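You operate a simulated robot arm through the tools that you are given. There is no shell and no other tool. Be economical: measure what you need, move in short steps, check, and stop when the job is done.

Carry out the task below with a simulated robot arm. There is one attempt and no reset: what you move stays moved.

TASK
Put the spacer from the wooden top and the wide bush on the gasket tray.

It is judged by the outcome, as a careful person would: the job done as asked, and still so three seconds after it is handed in. It fails if anything else is knocked over, pushed out of place, dropped, spilled or broken.

THE ROBOT
A 7-joint arm with a two-finger parallel gripper, fixed in place. Base frame: the origin is at the foot of the arm, x ahead of it, y to its left, z up; the work surface is at about z = 0. Lengths are in cm, angles in degrees, forces in N, time in s.
With the tool pointing down near the work surface it reaches from about 24 to 62 cm from the base axis. Its first joint turns from -66.0 to 66.0 degrees. Payload 2.6 kg.
Tool frame: the origin (TCP) lies between the finger pads and is the grasp point; the fingertips stand 3 cm ahead of it; z points along the fingers, y is the line along which they close. The gripper opens to 9.4 cm. The fingers are 2.8 cm wide and 1 cm thick; the gripper's body (5 by 9.6 cm) begins 5.5 cm behind the TCP.
Orientation is that of the tool frame in the base frame, as a unit quaternion [x, y, z, w]. With the fingers straight down and closing along the base's y, the tool's x points along the base's -x, its y along +y and its z along -z.

THE INTERFACE
- The arm moves only by the tool drive_tool. Its argument "series" is a list of rows, each an object of numbers (a shift or turn left out is 0, a gripper value left out holds the last): "dx", "dy", "dz": the shift along the tool's x, y, z in cm; "rx", "ry", "rz": the turn, a rotation vector about the tool's x, y, z in degrees; "grip": the gripper command, from -1 (shut) to 1 (fully open), values between in proportion. In form: [{"dx": .., "dy": .., "dz": .., "rx": .., "ry": .., "rz": .., "grip": ..}, ...]. A call has 1 to 10 rows; each row shifts and turns the commanded pose from where the row before left it, along the tool's axes as they then stand. A row lasts 0.2 s, in which the tool goes at most 5 cm and 8.6 degrees; a call with a longer step from one row to the next is refused whole, and so is a gripper value outside its range. A pose out of reach is approached as far as the arm can. The call stops where the force on the tool passes 40 N (or 10 N more than at its start, if that is more) or the arm is blocked; 0.2 s more then pass. The fingers move at their own pace (about 7.2 cm/s each) and stop on an object; they squeeze with about 45 N. The grip force told is the motor's: it shows also when the fingers shut on nothing. Time passes only in rows, and 0.2 s behind the last, so rows that do not move let the fingers close. It gives the time, the measured TCP pose, the force on the tool (base axes), the opening and the grip force at its end, in the units of the frame above (readings bear some noise), and new pictures: "pictures" is both (left out), scene, wrist or none.
- Cameras (640 x 400 px; columns grow to the right, rows downward): "scene" is fixed at [0.74, 41.51, 57.63]; the picture's right is [-0.95, -0.30, 0.00], its down [-0.14, 0.44, -0.89] and it looks along [0.27, -0.85, -0.46] (base axes); focal length 352 px, centre (320, 200). "wrist" rides on the gripper at [-3.7, 0, -5.8] in the tool frame; the picture's right is [0.00, -1.00, 0.00], its down [0.97, 0.00, -0.24] and it looks along [0.24, 0.00, 0.97] (tool axes); focal length 218 px, centre (320, 200).
- pixel_to_xyz(camera, pixels): for up to 12 pixels [column, row] of the newest picture of that camera ("zoom" is the newest enlarged one), the place [x, y, z] in the base frame of the surface seen there, good to about 0.3 cm. No time passes.
- enlarge(camera, box): a new picture of the part [left, top, right, bottom] of that camera's present view, enlarged. No time passes.
- hand_in(): hands the job in; it is judged then, once.

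Work in short steps. Measure before you move; look again where a grasp or a placing could have gone wrong, and mend it. You have 60 turns and 120 pictures in all, the two below and enlarged ones among them. Open the gripper and draw the arm clear of the work before you hand the job in, unless the task says otherwise; then end with one line.

The tools are called after "Emit:" by a JSON object that holds its "fn" and its "kwargs". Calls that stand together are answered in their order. drive_tool: Moves the arm, as the interface text tells. Its arguments: {"type":"object","properties":{"series":{"type":"array","items":{"type":"object","properties":{"dx":{"type":"number"},"dy":{"type":"number"},"dz":{"type":"number"},"rx":{"type":"number"},"ry":{"type":"number"},"rz":{"type":"number"},"grip":{"type":"number"}}}},"pictures":{"type":"string","enum":["both","scene","wrist","none"]}},"required":["series"]} The other tools are called the same way: pixel_to_xyz (camera, pixels) gives the place of the surface under pixels of a picture; enlarge (camera, box) takes an enlarged picture of a part of a camera's view; hand_in () hands the job in.

At the start:

```text
time_s: 0.0
tool_pos: [27.11, -34.07, 29.33]
tcp_rot: [0.0, 1.0, 0.0, 0.0]
ft_force: [-0.3, -0.1, 0.2]
opening: 9.4
gripper_force: 0.1
```

scene: 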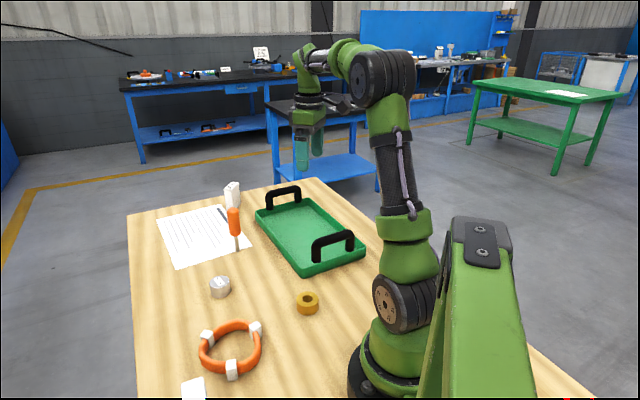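
wrist: 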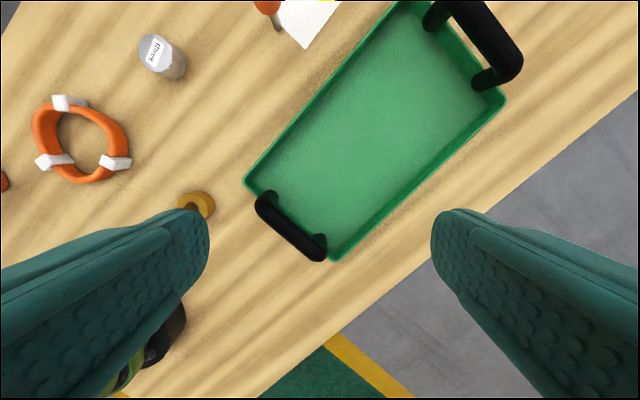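

The scene shows a green tray, a yellow ring at (307,303), a grey cylinder at (220,287) and an orange ring. I'll enlarge the views to identify them.

Emit:
{"fn": "enlarge", "kwargs": {"camera": "scene", "box": [120, 170, 380, 400]}}

Emit:
{"fn": "enlarge", "kwargs": {"camera": "wrist", "box": [0, 0, 320, 200]}}

Emit:
{"fn": "enlarge", "kwargs": {"camera": "scene", "box": [120, 30, 320, 160]}}

```text
1.74 times, centred on (250, 285) of scene
```

zoom: 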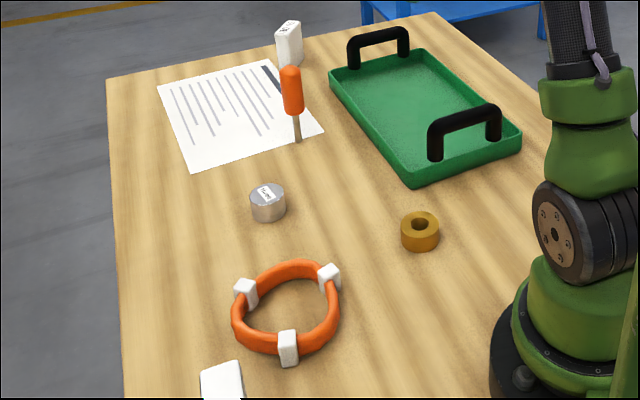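

```text
2.00 times, centred on (160, 100) of wrist
```

zoom: 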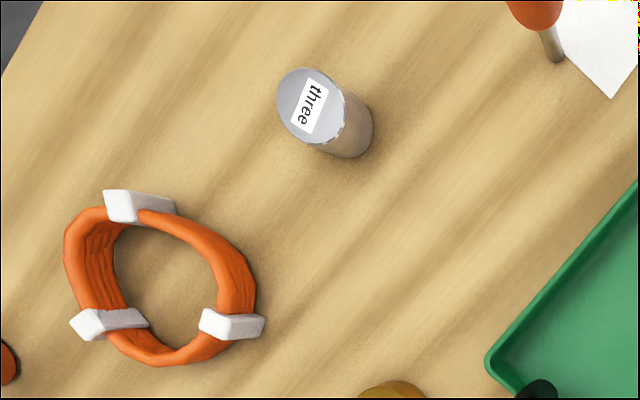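

```text
3.08 times, centred on (220, 95) of scene
```

zoom: 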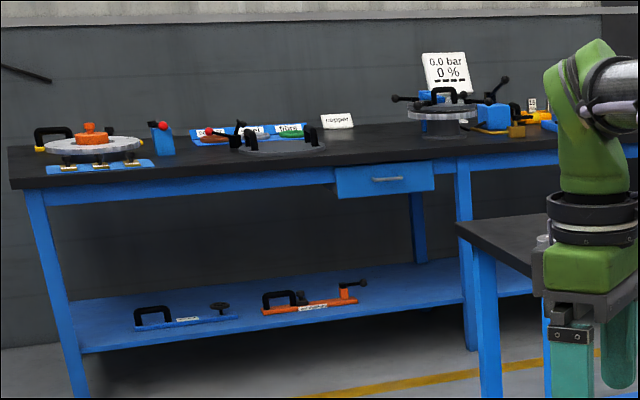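

I see a cylinder labelled "three", a yellow ring, and partly hidden objects off to the left. I'll measure them, then look around with the wrist camera.

Emit:
{"fn": "pixel_to_xyz", "kwargs": {"camera": "scene", "pixels": [[220, 280], [307, 298], [193, 390], [232, 195], [480, 240], [305, 235], [283, 190], [333, 240], [230, 370], [235, 220], [530, 390], [300, 110]]}}

Emit:
{"fn": "drive_tool", "kwargs": {"series": [{"dy": 4.5, "dz": -2}, {"dy": 4.5, "dz": -2}, {"dy": 4.5, "dz": -2, "dx": -1}, {"dy": 4.5, "dx": -1}, {"dy": 4.5, "dx": -1}, {"dy": 4.5, "dx": -1}, {"dy": 4.5, "dx": -1}]}}

```text
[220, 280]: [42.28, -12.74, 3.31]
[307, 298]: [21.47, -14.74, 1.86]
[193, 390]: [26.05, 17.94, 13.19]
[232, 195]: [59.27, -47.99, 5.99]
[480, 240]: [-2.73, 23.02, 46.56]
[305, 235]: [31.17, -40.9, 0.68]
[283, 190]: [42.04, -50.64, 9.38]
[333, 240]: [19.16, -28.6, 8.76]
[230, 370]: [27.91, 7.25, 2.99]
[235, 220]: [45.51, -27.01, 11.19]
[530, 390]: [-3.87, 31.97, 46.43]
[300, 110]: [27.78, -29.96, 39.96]
```

```text
refused: row 3 steps farther than a row can; nothing moved
```

Emit:
{"fn": "drive_tool", "kwargs": {"series": [{"dy": 4.5, "dz": -2}, {"dy": 4.5, "dz": -2}, {"dy": 4.5, "dz": -2}, {"dy": 4.5, "dx": -1}, {"dy": 4.5, "dx": -1}, {"dy": 4.5, "dx": -1}, {"dy": 4.5, "dx": -1}]}}

```text
time_s: 1.6
tool_pos: [30.99, -2.57, 35.41]
tcp_rot: [0.0, 1.0, 0.0, 0.0]
ft_force: [-0.1, 0.1, 0.4]
opening: 9.39
gripper_force: 0.1
```

scene: 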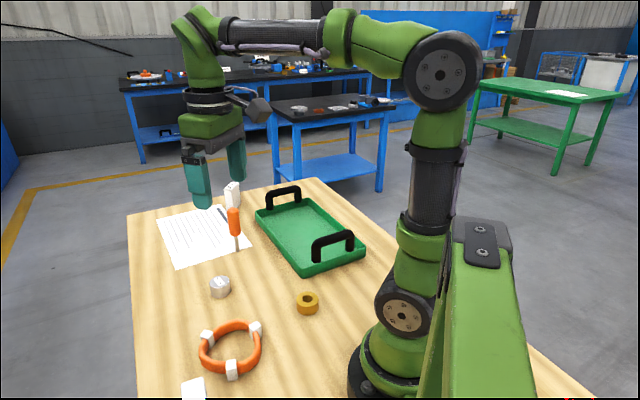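
wrist: 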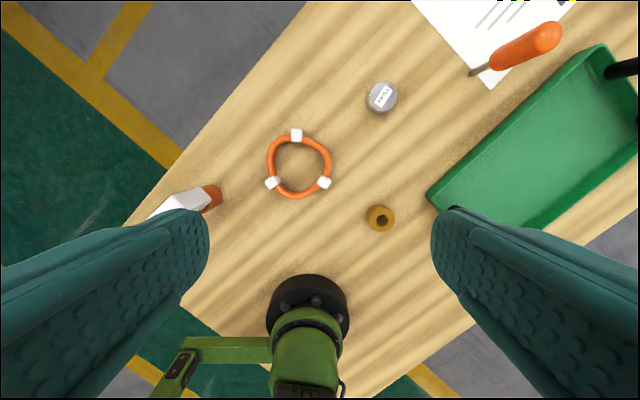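

The overview shows only one side clearly. I'll enlarge the dark side table, the paper/white box, and the bottle.

Emit:
{"fn": "enlarge", "kwargs": {"camera": "scene", "box": [265, 85, 405, 150]}}

Emit:
{"fn": "enlarge", "kwargs": {"camera": "scene", "box": [150, 170, 260, 270]}}

Emit:
{"fn": "enlarge", "kwargs": {"camera": "wrist", "box": [340, 0, 640, 240]}}

Emit:
{"fn": "enlarge", "kwargs": {"camera": "scene", "box": [190, 265, 330, 325]}}

```text
4.57 times, centred on (335, 118) of scene
```

zoom: 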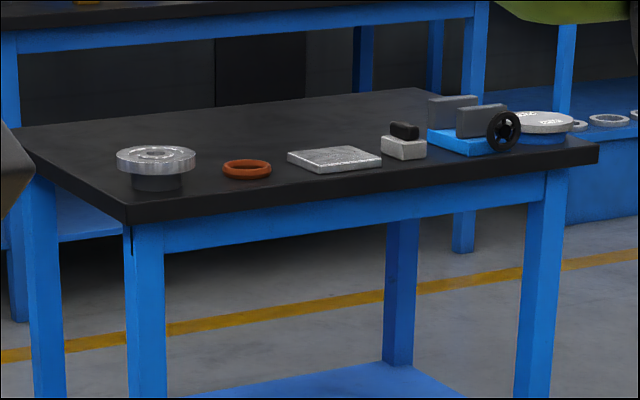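

```text
4.00 times, centred on (205, 220) of scene
```

zoom: 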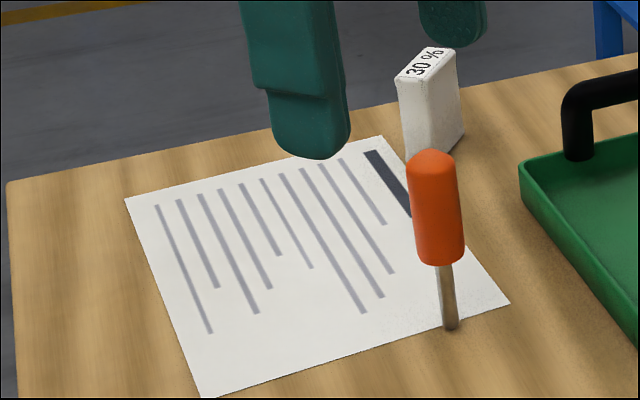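

```text
1.67 times, centred on (490, 120) of wrist
```

zoom: 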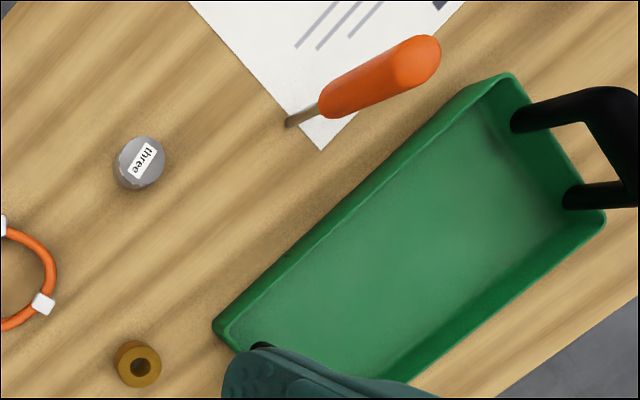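

```text
4.57 times, centred on (260, 295) of scene
```

zoom: 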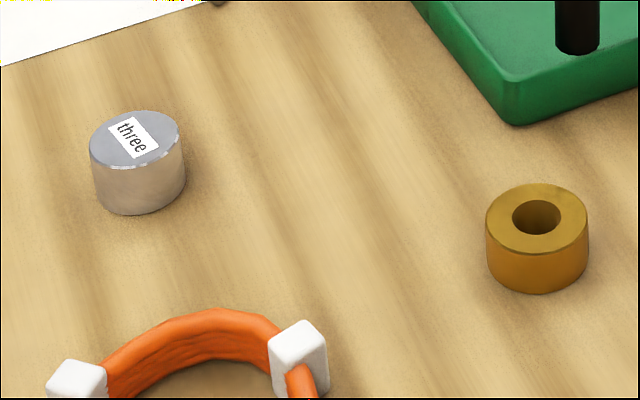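

Cylinder "three" and the brass ring are the likely parts; I'll check the remaining unseen left portion of the table before acting.

Emit:
{"fn": "drive_tool", "kwargs": {"series": [{"dy": 4.5}, {"dy": 4.5}, {"dy": 4.5}, {"dy": 4.5}, {"dy": 4.5}]}}

```text
time_s: 2.8
tool_pos: [31.11, 19.95, 35.43]
tcp_rot: [0.0, 1.0, 0.0, 0.0]
ft_force: [0.3, 1.0, 0.0]
opening: 9.4
gripper_force: 0.0
```

scene: 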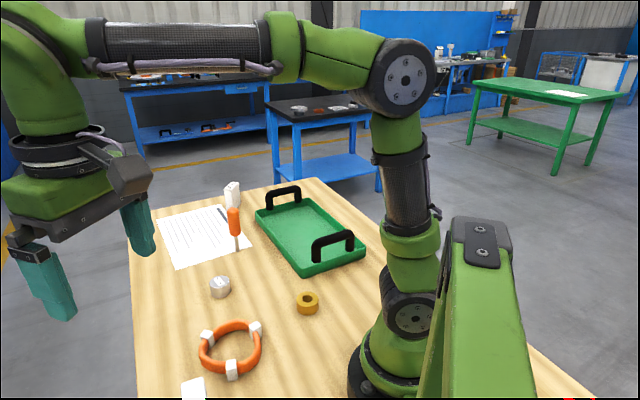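
wrist: 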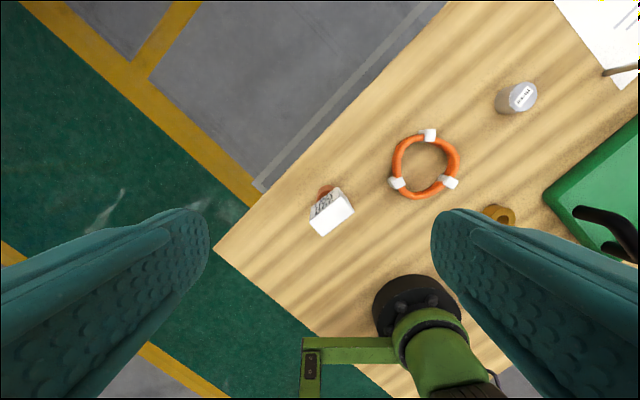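

There's a white sign and something orange at (328,208); enlarging.

Emit:
{"fn": "enlarge", "kwargs": {"camera": "wrist", "box": [280, 160, 390, 250]}}

Emit:
{"fn": "pixel_to_xyz", "kwargs": {"camera": "wrist", "pixels": [[325, 188], [338, 216], [326, 200], [520, 97], [505, 112]]}}

```text
4.44 times, centred on (335, 205) of wrist
```

zoom: 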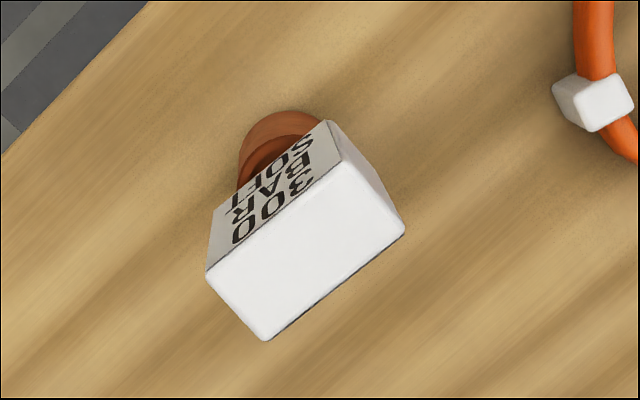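

```text
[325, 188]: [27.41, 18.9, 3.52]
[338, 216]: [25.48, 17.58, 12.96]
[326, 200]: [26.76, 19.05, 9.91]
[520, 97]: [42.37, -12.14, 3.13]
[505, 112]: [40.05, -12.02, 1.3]
```

A copper-coloured hollow part is hidden behind the box. I'll move for a view from its open side.

Emit:
{"fn": "drive_tool", "kwargs": {"series": [{"dx": -4.5}, {"dx": -4.5, "dz": 2}, {"dz": 4.5}, {"dz": 4.5}, {"dz": 3}], "pictures": "wrist"}}

```text
time_s: 4.0
tool_pos: [40.05, 19.97, 21.29]
tcp_rot: [0.0, 1.0, -0.001, 0.0]
ft_force: [0.4, 0.0, 0.4]
opening: 9.39
gripper_force: 0.0
```

wrist: 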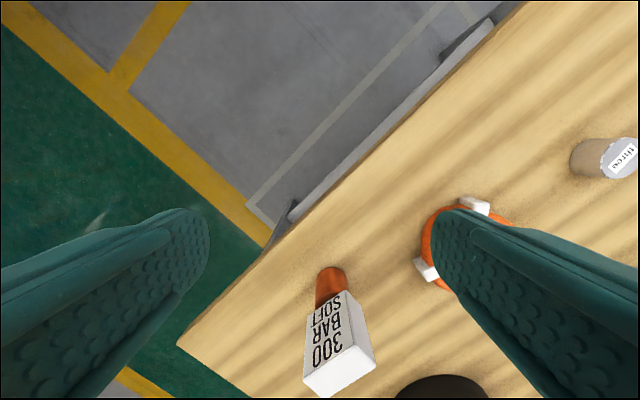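

Emit:
{"fn": "enlarge", "kwargs": {"camera": "wrist", "box": [280, 250, 390, 340]}}

Emit:
{"fn": "pixel_to_xyz", "kwargs": {"camera": "wrist", "pixels": [[330, 270], [320, 280], [343, 280], [330, 276], [330, 283], [318, 302], [345, 288], [310, 305], [346, 285], [370, 360], [330, 292]]}}

```text
4.44 times, centred on (335, 295) of wrist
```

zoom: 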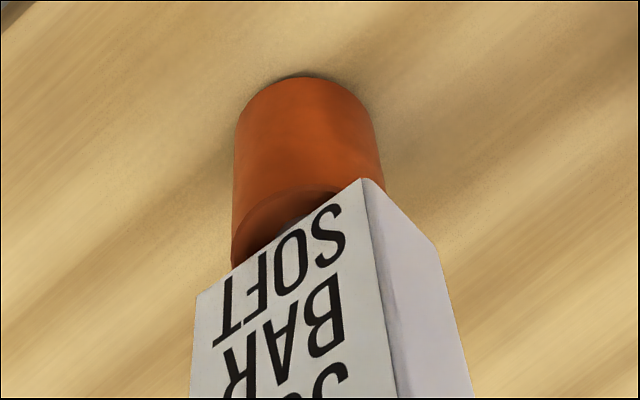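

```text
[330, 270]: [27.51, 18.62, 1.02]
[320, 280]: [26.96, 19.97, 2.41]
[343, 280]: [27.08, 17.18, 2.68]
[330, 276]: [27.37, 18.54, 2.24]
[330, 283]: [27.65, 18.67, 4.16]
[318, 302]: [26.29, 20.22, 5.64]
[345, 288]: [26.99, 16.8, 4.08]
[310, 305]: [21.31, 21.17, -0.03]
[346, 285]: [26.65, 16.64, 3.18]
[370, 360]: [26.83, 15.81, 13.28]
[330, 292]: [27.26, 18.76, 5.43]
```

A copper bush, tall and about 4 cm wide, stands with a box on it. The brass one is about 5.1 cm wide, so it would be the "wide" one. I'll read the labels in the background to check the naming.

Emit:
{"fn": "enlarge", "kwargs": {"camera": "scene", "box": [155, 60, 255, 90]}}

Emit:
{"fn": "enlarge", "kwargs": {"camera": "scene", "box": [240, 180, 380, 280]}}

Emit:
{"fn": "enlarge", "kwargs": {"camera": "scene", "box": [400, 30, 520, 80]}}

```text
6.40 times, centred on (205, 75) of scene
```

zoom: 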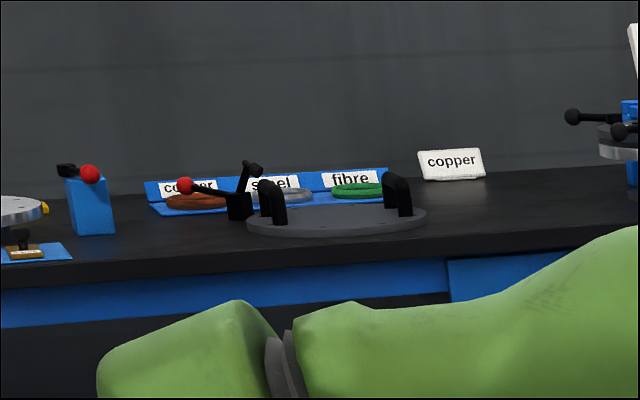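

```text
4.00 times, centred on (310, 230) of scene
```

zoom: 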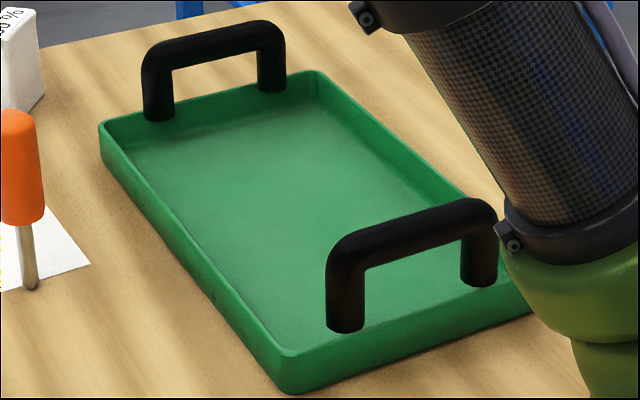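

```text
5.33 times, centred on (460, 55) of scene
```

zoom: 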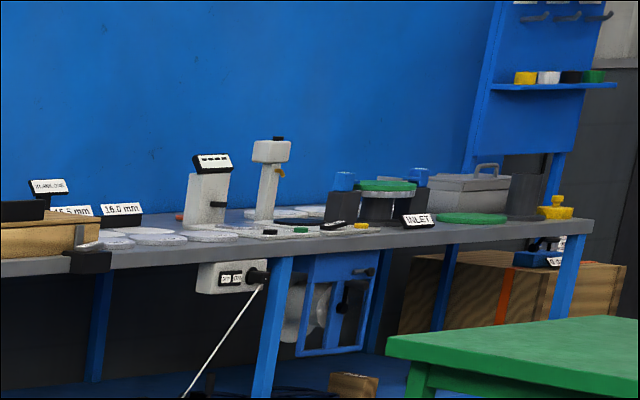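

Nothing else resembles a bush or spacer, so I take the solid grey cylinder as the spacer and the 5 cm brass ring as the wide bush. I'll move above the cylinder at about (41.5,-12.5).

Emit:
{"fn": "drive_tool", "kwargs": {"series": [{"dy": -4.7}, {"dy": -4.7}, {"dy": -4.7}, {"dy": -4.7}, {"dy": -4.7}, {"dy": -4.7}, {"dy": -4.5}, {"dz": 3}, {"dz": 3}], "pictures": "wrist"}}

```text
time_s: 6.0
tool_pos: [40.03, -12.89, 15.15]
tcp_rot: [0.001, 1.0, 0.0, 0.0]
ft_force: [-0.4, -0.4, 0.3]
opening: 9.38
gripper_force: 0.1
```

wrist: 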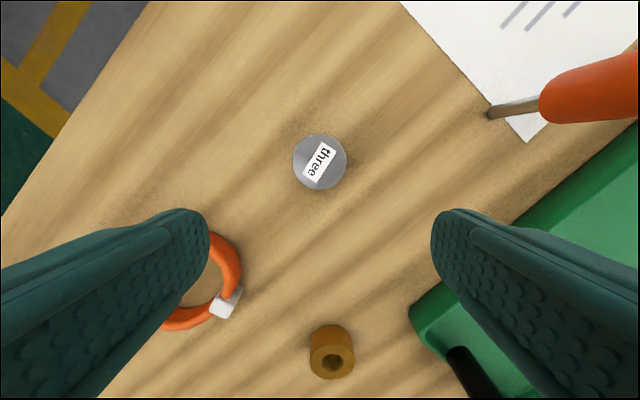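

Emit:
{"fn": "pixel_to_xyz", "kwargs": {"camera": "wrist", "pixels": [[320, 162], [294, 163], [345, 163], [320, 138], [320, 187], [331, 346], [312, 348], [353, 348], [332, 335], [238, 262], [212, 240], [420, 310]]}}

Emit:
{"fn": "pixel_to_xyz", "kwargs": {"camera": "scene", "pixels": [[302, 270], [363, 252], [256, 213], [317, 180], [305, 258], [310, 230], [280, 205], [335, 255], [318, 235], [349, 235], [270, 193], [298, 187]]}}

```text
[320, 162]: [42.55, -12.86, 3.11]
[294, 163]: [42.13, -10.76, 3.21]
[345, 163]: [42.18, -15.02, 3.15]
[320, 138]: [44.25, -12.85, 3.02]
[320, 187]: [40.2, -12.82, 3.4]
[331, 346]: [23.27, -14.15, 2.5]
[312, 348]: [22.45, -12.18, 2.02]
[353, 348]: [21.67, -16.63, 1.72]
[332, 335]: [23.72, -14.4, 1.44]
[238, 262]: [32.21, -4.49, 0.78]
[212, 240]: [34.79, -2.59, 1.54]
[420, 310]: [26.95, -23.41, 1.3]
```

```text
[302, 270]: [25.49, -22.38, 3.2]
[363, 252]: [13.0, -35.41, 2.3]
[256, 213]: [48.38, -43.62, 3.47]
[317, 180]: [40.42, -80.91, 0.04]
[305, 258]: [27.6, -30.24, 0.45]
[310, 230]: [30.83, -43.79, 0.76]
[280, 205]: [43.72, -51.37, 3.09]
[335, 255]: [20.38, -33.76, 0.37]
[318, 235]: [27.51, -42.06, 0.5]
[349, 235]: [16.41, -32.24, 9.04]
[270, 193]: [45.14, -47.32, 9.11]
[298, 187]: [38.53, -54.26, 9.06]
```

Spacer centre is (42.2,-12.9), top 3.1, diameter about 4.3. Nothing is near the finger paths, so I align, descend to TCP z of about 3.4 and close.

Emit:
{"fn": "drive_tool", "kwargs": {"series": [{"dx": -2.2}, {"dz": 4}, {"dz": 4}, {"dz": 2.5}, {"dz": 1.2}, {"grip": -1}, {"grip": -1}, {"grip": -1}]}}

```text
time_s: 7.8
tool_pos: [42.15, -12.9, 3.75]
tcp_rot: [0.0, 1.0, 0.0, 0.0]
ft_force: [-0.4, -0.6, -0.1]
opening: 4.45
gripper_force: 44.8
```

scene: 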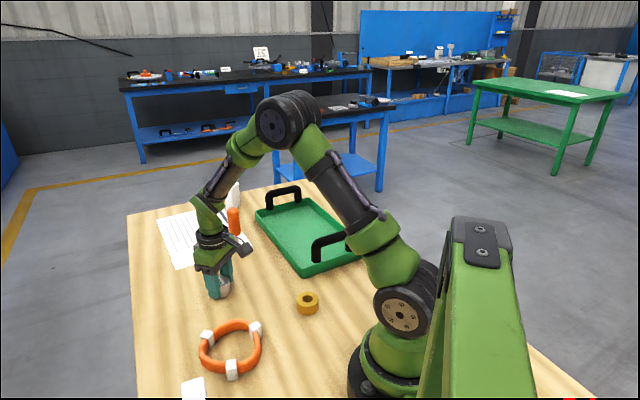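
wrist: 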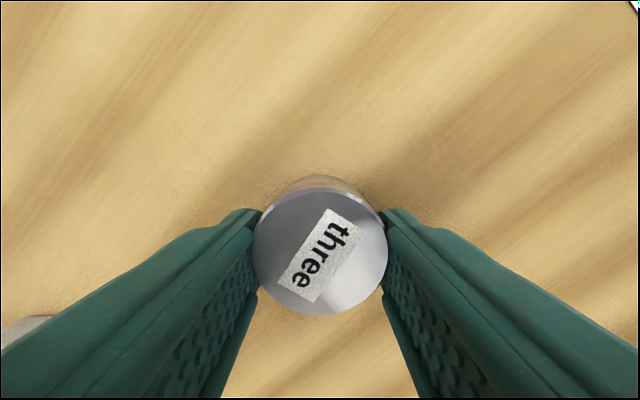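

Spacer held (opening 4.45, 45 N). Lift and carry above the tray to (33,-42).

Emit:
{"fn": "drive_tool", "kwargs": {"series": [{"dz": -4}, {"dz": -4.5}, {"dz": -4.5}, {"dz": -1, "dx": 3, "dy": -3}, {"dx": 2, "dy": -4.4}, {"dx": 2, "dy": -4.4}, {"dx": 2.15, "dy": -4.3}, {"dy": -4.5}, {"dy": -4.5}, {"dy": -4}]}}

```text
time_s: 10.0
tool_pos: [33.17, -41.99, 17.7]
tcp_rot: [-0.001, 1.0, 0.0, -0.001]
ft_force: [-0.6, -1.2, -1.5]
opening: 4.39
gripper_force: 45.2
```

scene: 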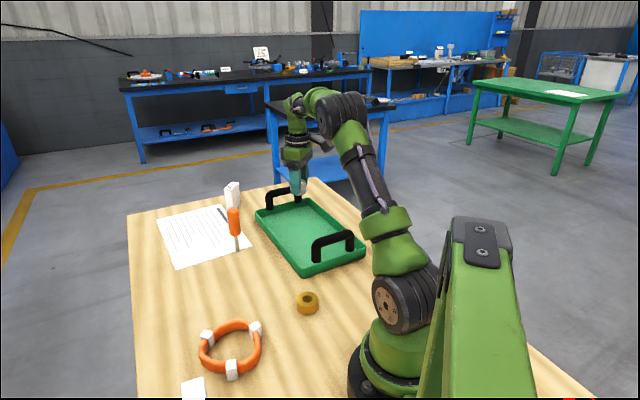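
wrist: 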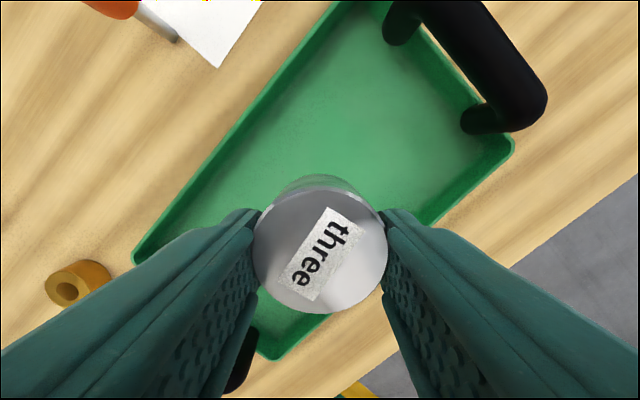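

Above the tray floor with good margins. Lower to just above the floor (TCP about 4.3).

Emit:
{"fn": "drive_tool", "kwargs": {"series": [{"dz": 4}, {"dz": 4}, {"dz": 3}, {"dz": 1.5}, {"dz": 0.7}, {}]}}

```text
time_s: 11.4
tool_pos: [33.24, -42.08, 4.52]
tcp_rot: [-0.001, 1.0, 0.001, 0.0]
ft_force: [0.2, 0.8, -0.8]
opening: 4.39
gripper_force: 45.3
```

scene: 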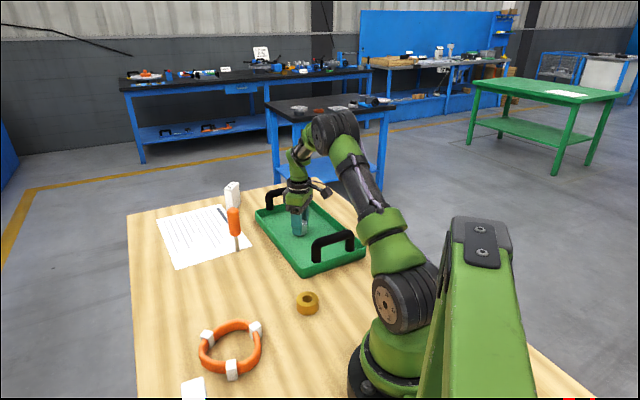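
wrist: 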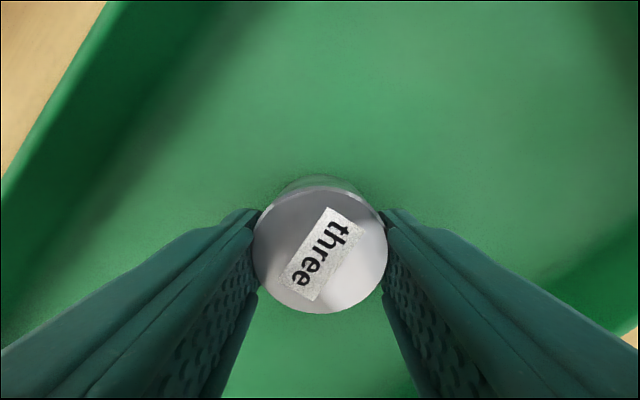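

Still about 0.2 cm above the floor. I ease down 0.2, release partially, and rise.

Emit:
{"fn": "drive_tool", "kwargs": {"series": [{"dz": 0.25}, {}, {"grip": 0.5}, {"grip": 0.5}, {"dz": -3}, {"dz": -4.5}, {"dz": -4.5}, {"dz": -1}]}}

```text
time_s: 13.2
tool_pos: [32.99, -42.01, 17.24]
tcp_rot: [0.0, 1.0, 0.0, 0.0]
ft_force: [-1.2, -0.6, -0.3]
opening: 7.03
gripper_force: 0.0
```

scene: 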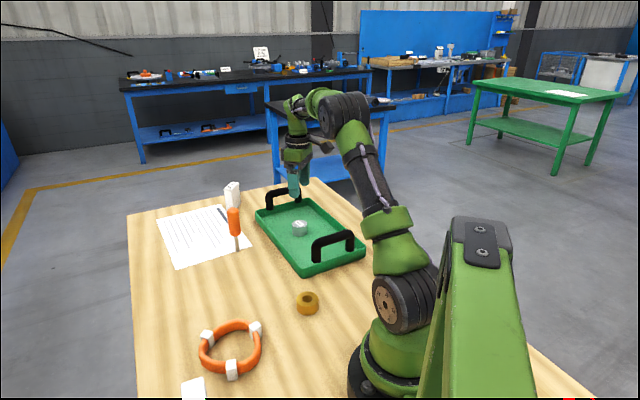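
wrist: 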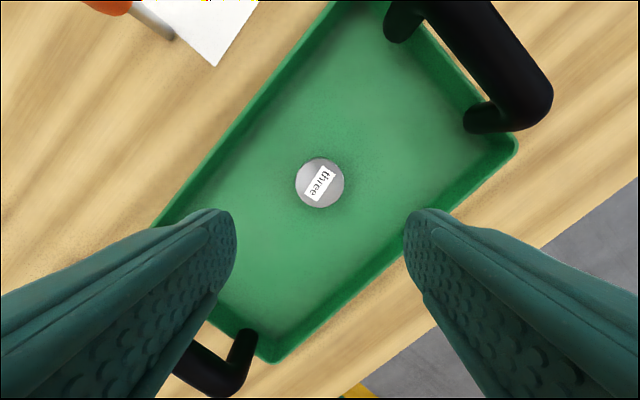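

Spacer sits upright in the tray. Move toward the brass bush near (22,-14.5), with fingers fully open.

Emit:
{"fn": "drive_tool", "kwargs": {"series": [{"dy": 4.3, "dx": 1.5, "grip": 1}, {"dy": 4.3, "dx": 1.5}, {"dy": 4.3, "dx": 1.5}, {"dy": 4.3, "dx": 1.5}, {"dy": 4.3, "dx": 1.5}, {"dy": 4.3, "dx": 1.5}, {"dy": 1.5, "dz": 2}], "pictures": "wrist"}}

```text
time_s: 14.8
tool_pos: [24.1, -14.53, 15.21]
tcp_rot: [-0.001, 1.0, 0.0, 0.0]
ft_force: [-0.1, -0.1, -1.1]
opening: 9.36
gripper_force: 0.1
```

wrist: 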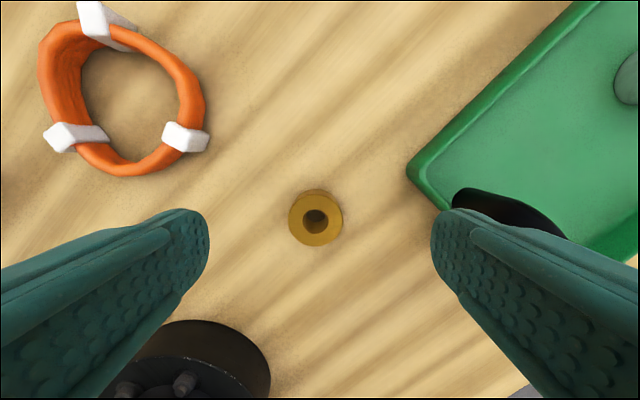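

Emit:
{"fn": "pixel_to_xyz", "kwargs": {"camera": "wrist", "pixels": [[290, 220], [341, 220], [316, 200], [316, 242], [300, 205], [332, 236], [425, 185], [465, 195], [210, 370]]}}

```text
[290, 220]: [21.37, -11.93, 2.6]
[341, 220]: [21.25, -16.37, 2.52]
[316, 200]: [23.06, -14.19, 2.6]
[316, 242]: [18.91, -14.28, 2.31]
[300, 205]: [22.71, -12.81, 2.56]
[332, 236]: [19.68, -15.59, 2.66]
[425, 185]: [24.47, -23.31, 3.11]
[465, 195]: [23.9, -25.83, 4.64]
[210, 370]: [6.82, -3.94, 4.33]
```

Bush centre is (21.1,-14.2), top 2.6, and the tray corner (y≈-22) is clear of the open finger. Align, descend and close.

Emit:
{"fn": "drive_tool", "kwargs": {"series": [{"dx": 3.0, "dy": 0.3}, {"dz": 4}, {"dz": 4}, {"dz": 2.6}, {"dz": 1.1}, {}, {"grip": -1}, {"grip": -1}, {"grip": -1}]}}

```text
time_s: 16.8
tool_pos: [21.13, -14.29, 3.51]
tcp_rot: [0.0, 1.0, 0.0, 0.0]
ft_force: [-1.0, -0.2, -0.1]
opening: 4.9
gripper_force: 45.0
```

scene: 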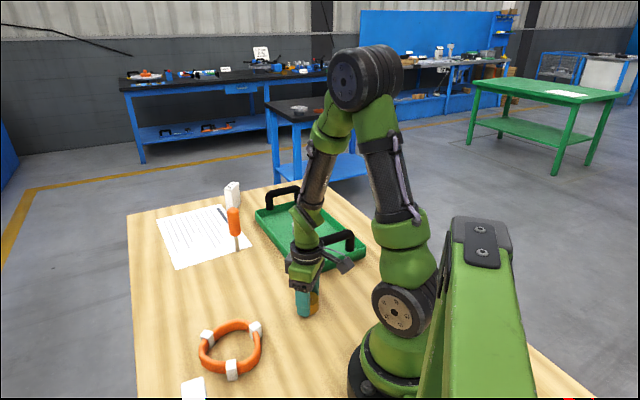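
wrist: 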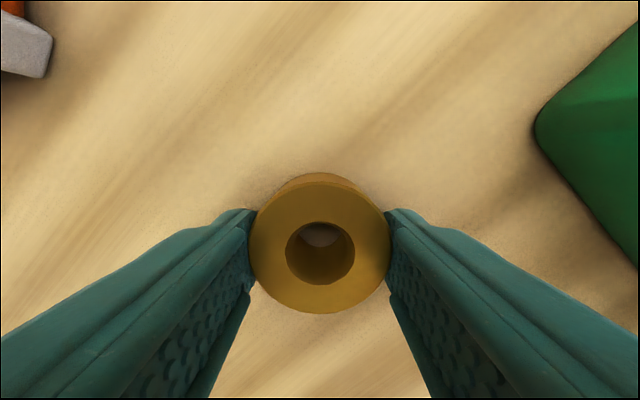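

Bush held (opening 4.9). Lift and carry to (27,-36).

Emit:
{"fn": "drive_tool", "kwargs": {"series": [{"dz": -4.5}, {"dz": -4.5}, {"dz": -4.5}, {"dx": -1.2, "dy": -4.4}, {"dx": -1.2, "dy": -4.4}, {"dx": -1.2, "dy": -4.4}, {"dx": -1.2, "dy": -4.4}, {"dx": -1.1, "dy": -4.1}], "pictures": "wrist"}}

Emit:
{"fn": "drive_tool", "kwargs": {"series": [{"dz": 4}, {"dz": 4}, {"dz": 3}, {"dz": 1.5}, {}]}}

```text
time_s: 18.6
tool_pos: [27.21, -35.83, 17.1]
tcp_rot: [-0.001, 1.0, 0.001, 0.0]
ft_force: [0.2, 0.2, -2.7]
opening: 4.89
gripper_force: 45.2
```

wrist: 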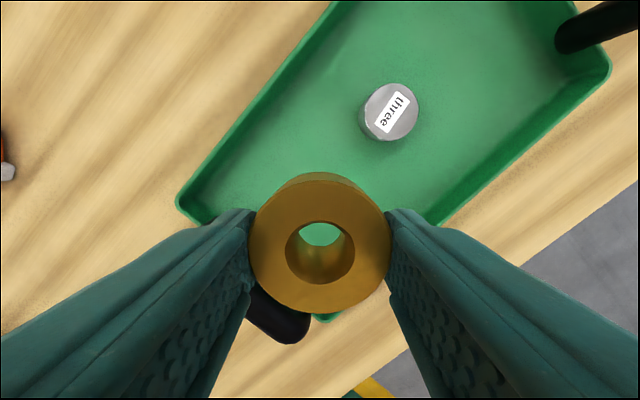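

```text
time_s: 19.8
tool_pos: [26.99, -35.97, 4.44]
tcp_rot: [0.0, 1.0, 0.0, 0.0]
ft_force: [0.7, -0.8, -3.3]
opening: 4.87
gripper_force: 44.9
```

scene: 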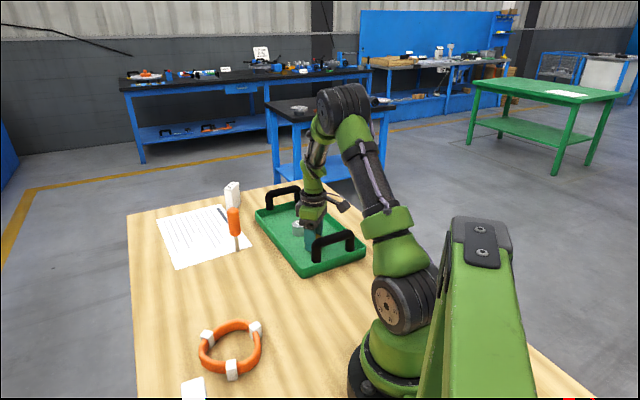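
wrist: 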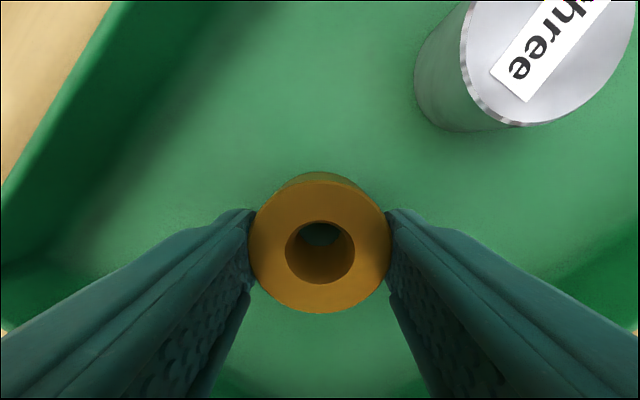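

Bush is about 0.4 cm above the floor, clear of the spacer. Lower, release partially, and rise.

Emit:
{"fn": "drive_tool", "kwargs": {"series": [{"dz": 0.2}, {"dz": 0.2}, {}, {"grip": 0.5}, {"grip": 0.5}, {"dz": -3}, {"dz": -4.5}, {"dz": -4.5}, {"dz": -4.5}]}}

```text
time_s: 21.8
tool_pos: [26.91, -35.9, 20.62]
tcp_rot: [0.0, 1.0, -0.001, 0.0]
ft_force: [0.6, -0.2, 0.4]
opening: 7.03
gripper_force: 0.0
```

scene: 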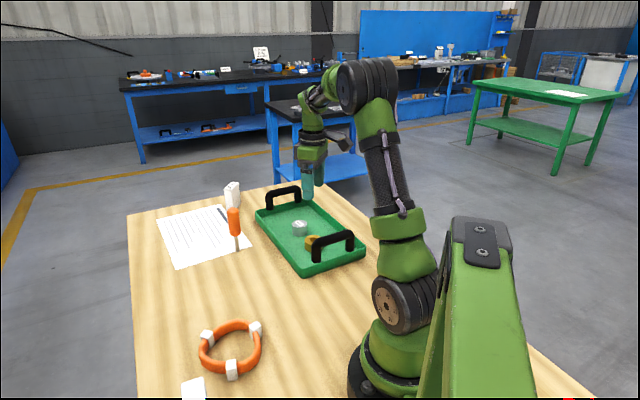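
wrist: 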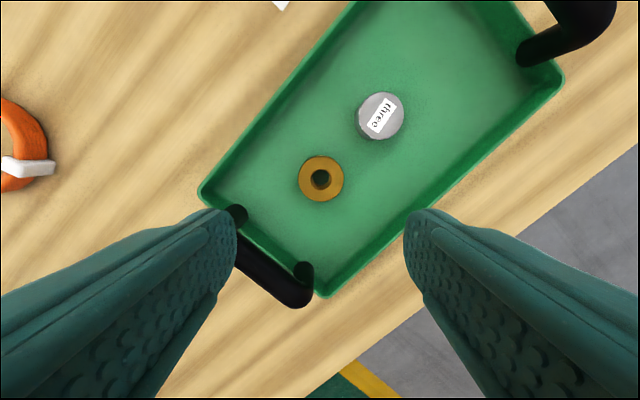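

Both parts sit flat on the tray floor. I open fully and draw up clear.

Emit:
{"fn": "drive_tool", "kwargs": {"series": [{"dz": -4.5, "grip": 1}, {"dz": -4}, {}], "pictures": "scene"}}

Emit:
{"fn": "hand_in", "kwargs": {}}

```text
time_s: 22.6
tool_pos: [26.96, -35.93, 29.23]
tcp_rot: [0.0, 1.0, 0.0, 0.0]
ft_force: [0.2, 0.8, 0.6]
opening: 9.41
gripper_force: 0.0
```

scene: 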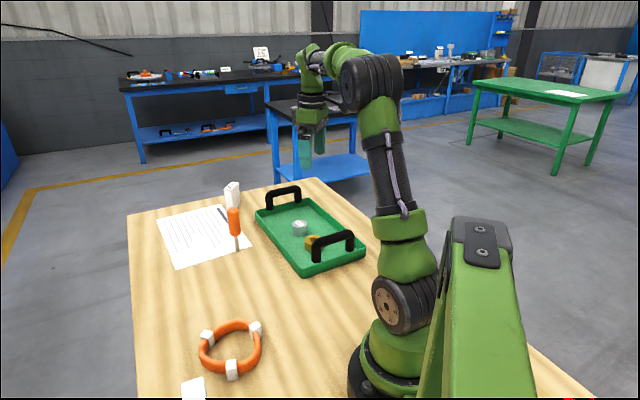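

```text
The job is handed in.
```

I put the grey cylinder labelled "three" and the wide brass bush on the green tray and handed the job in; neither part nor the tray was named, so I took the solid cylinder as the spacer, and left the narrower copper bush with a box on it alone.
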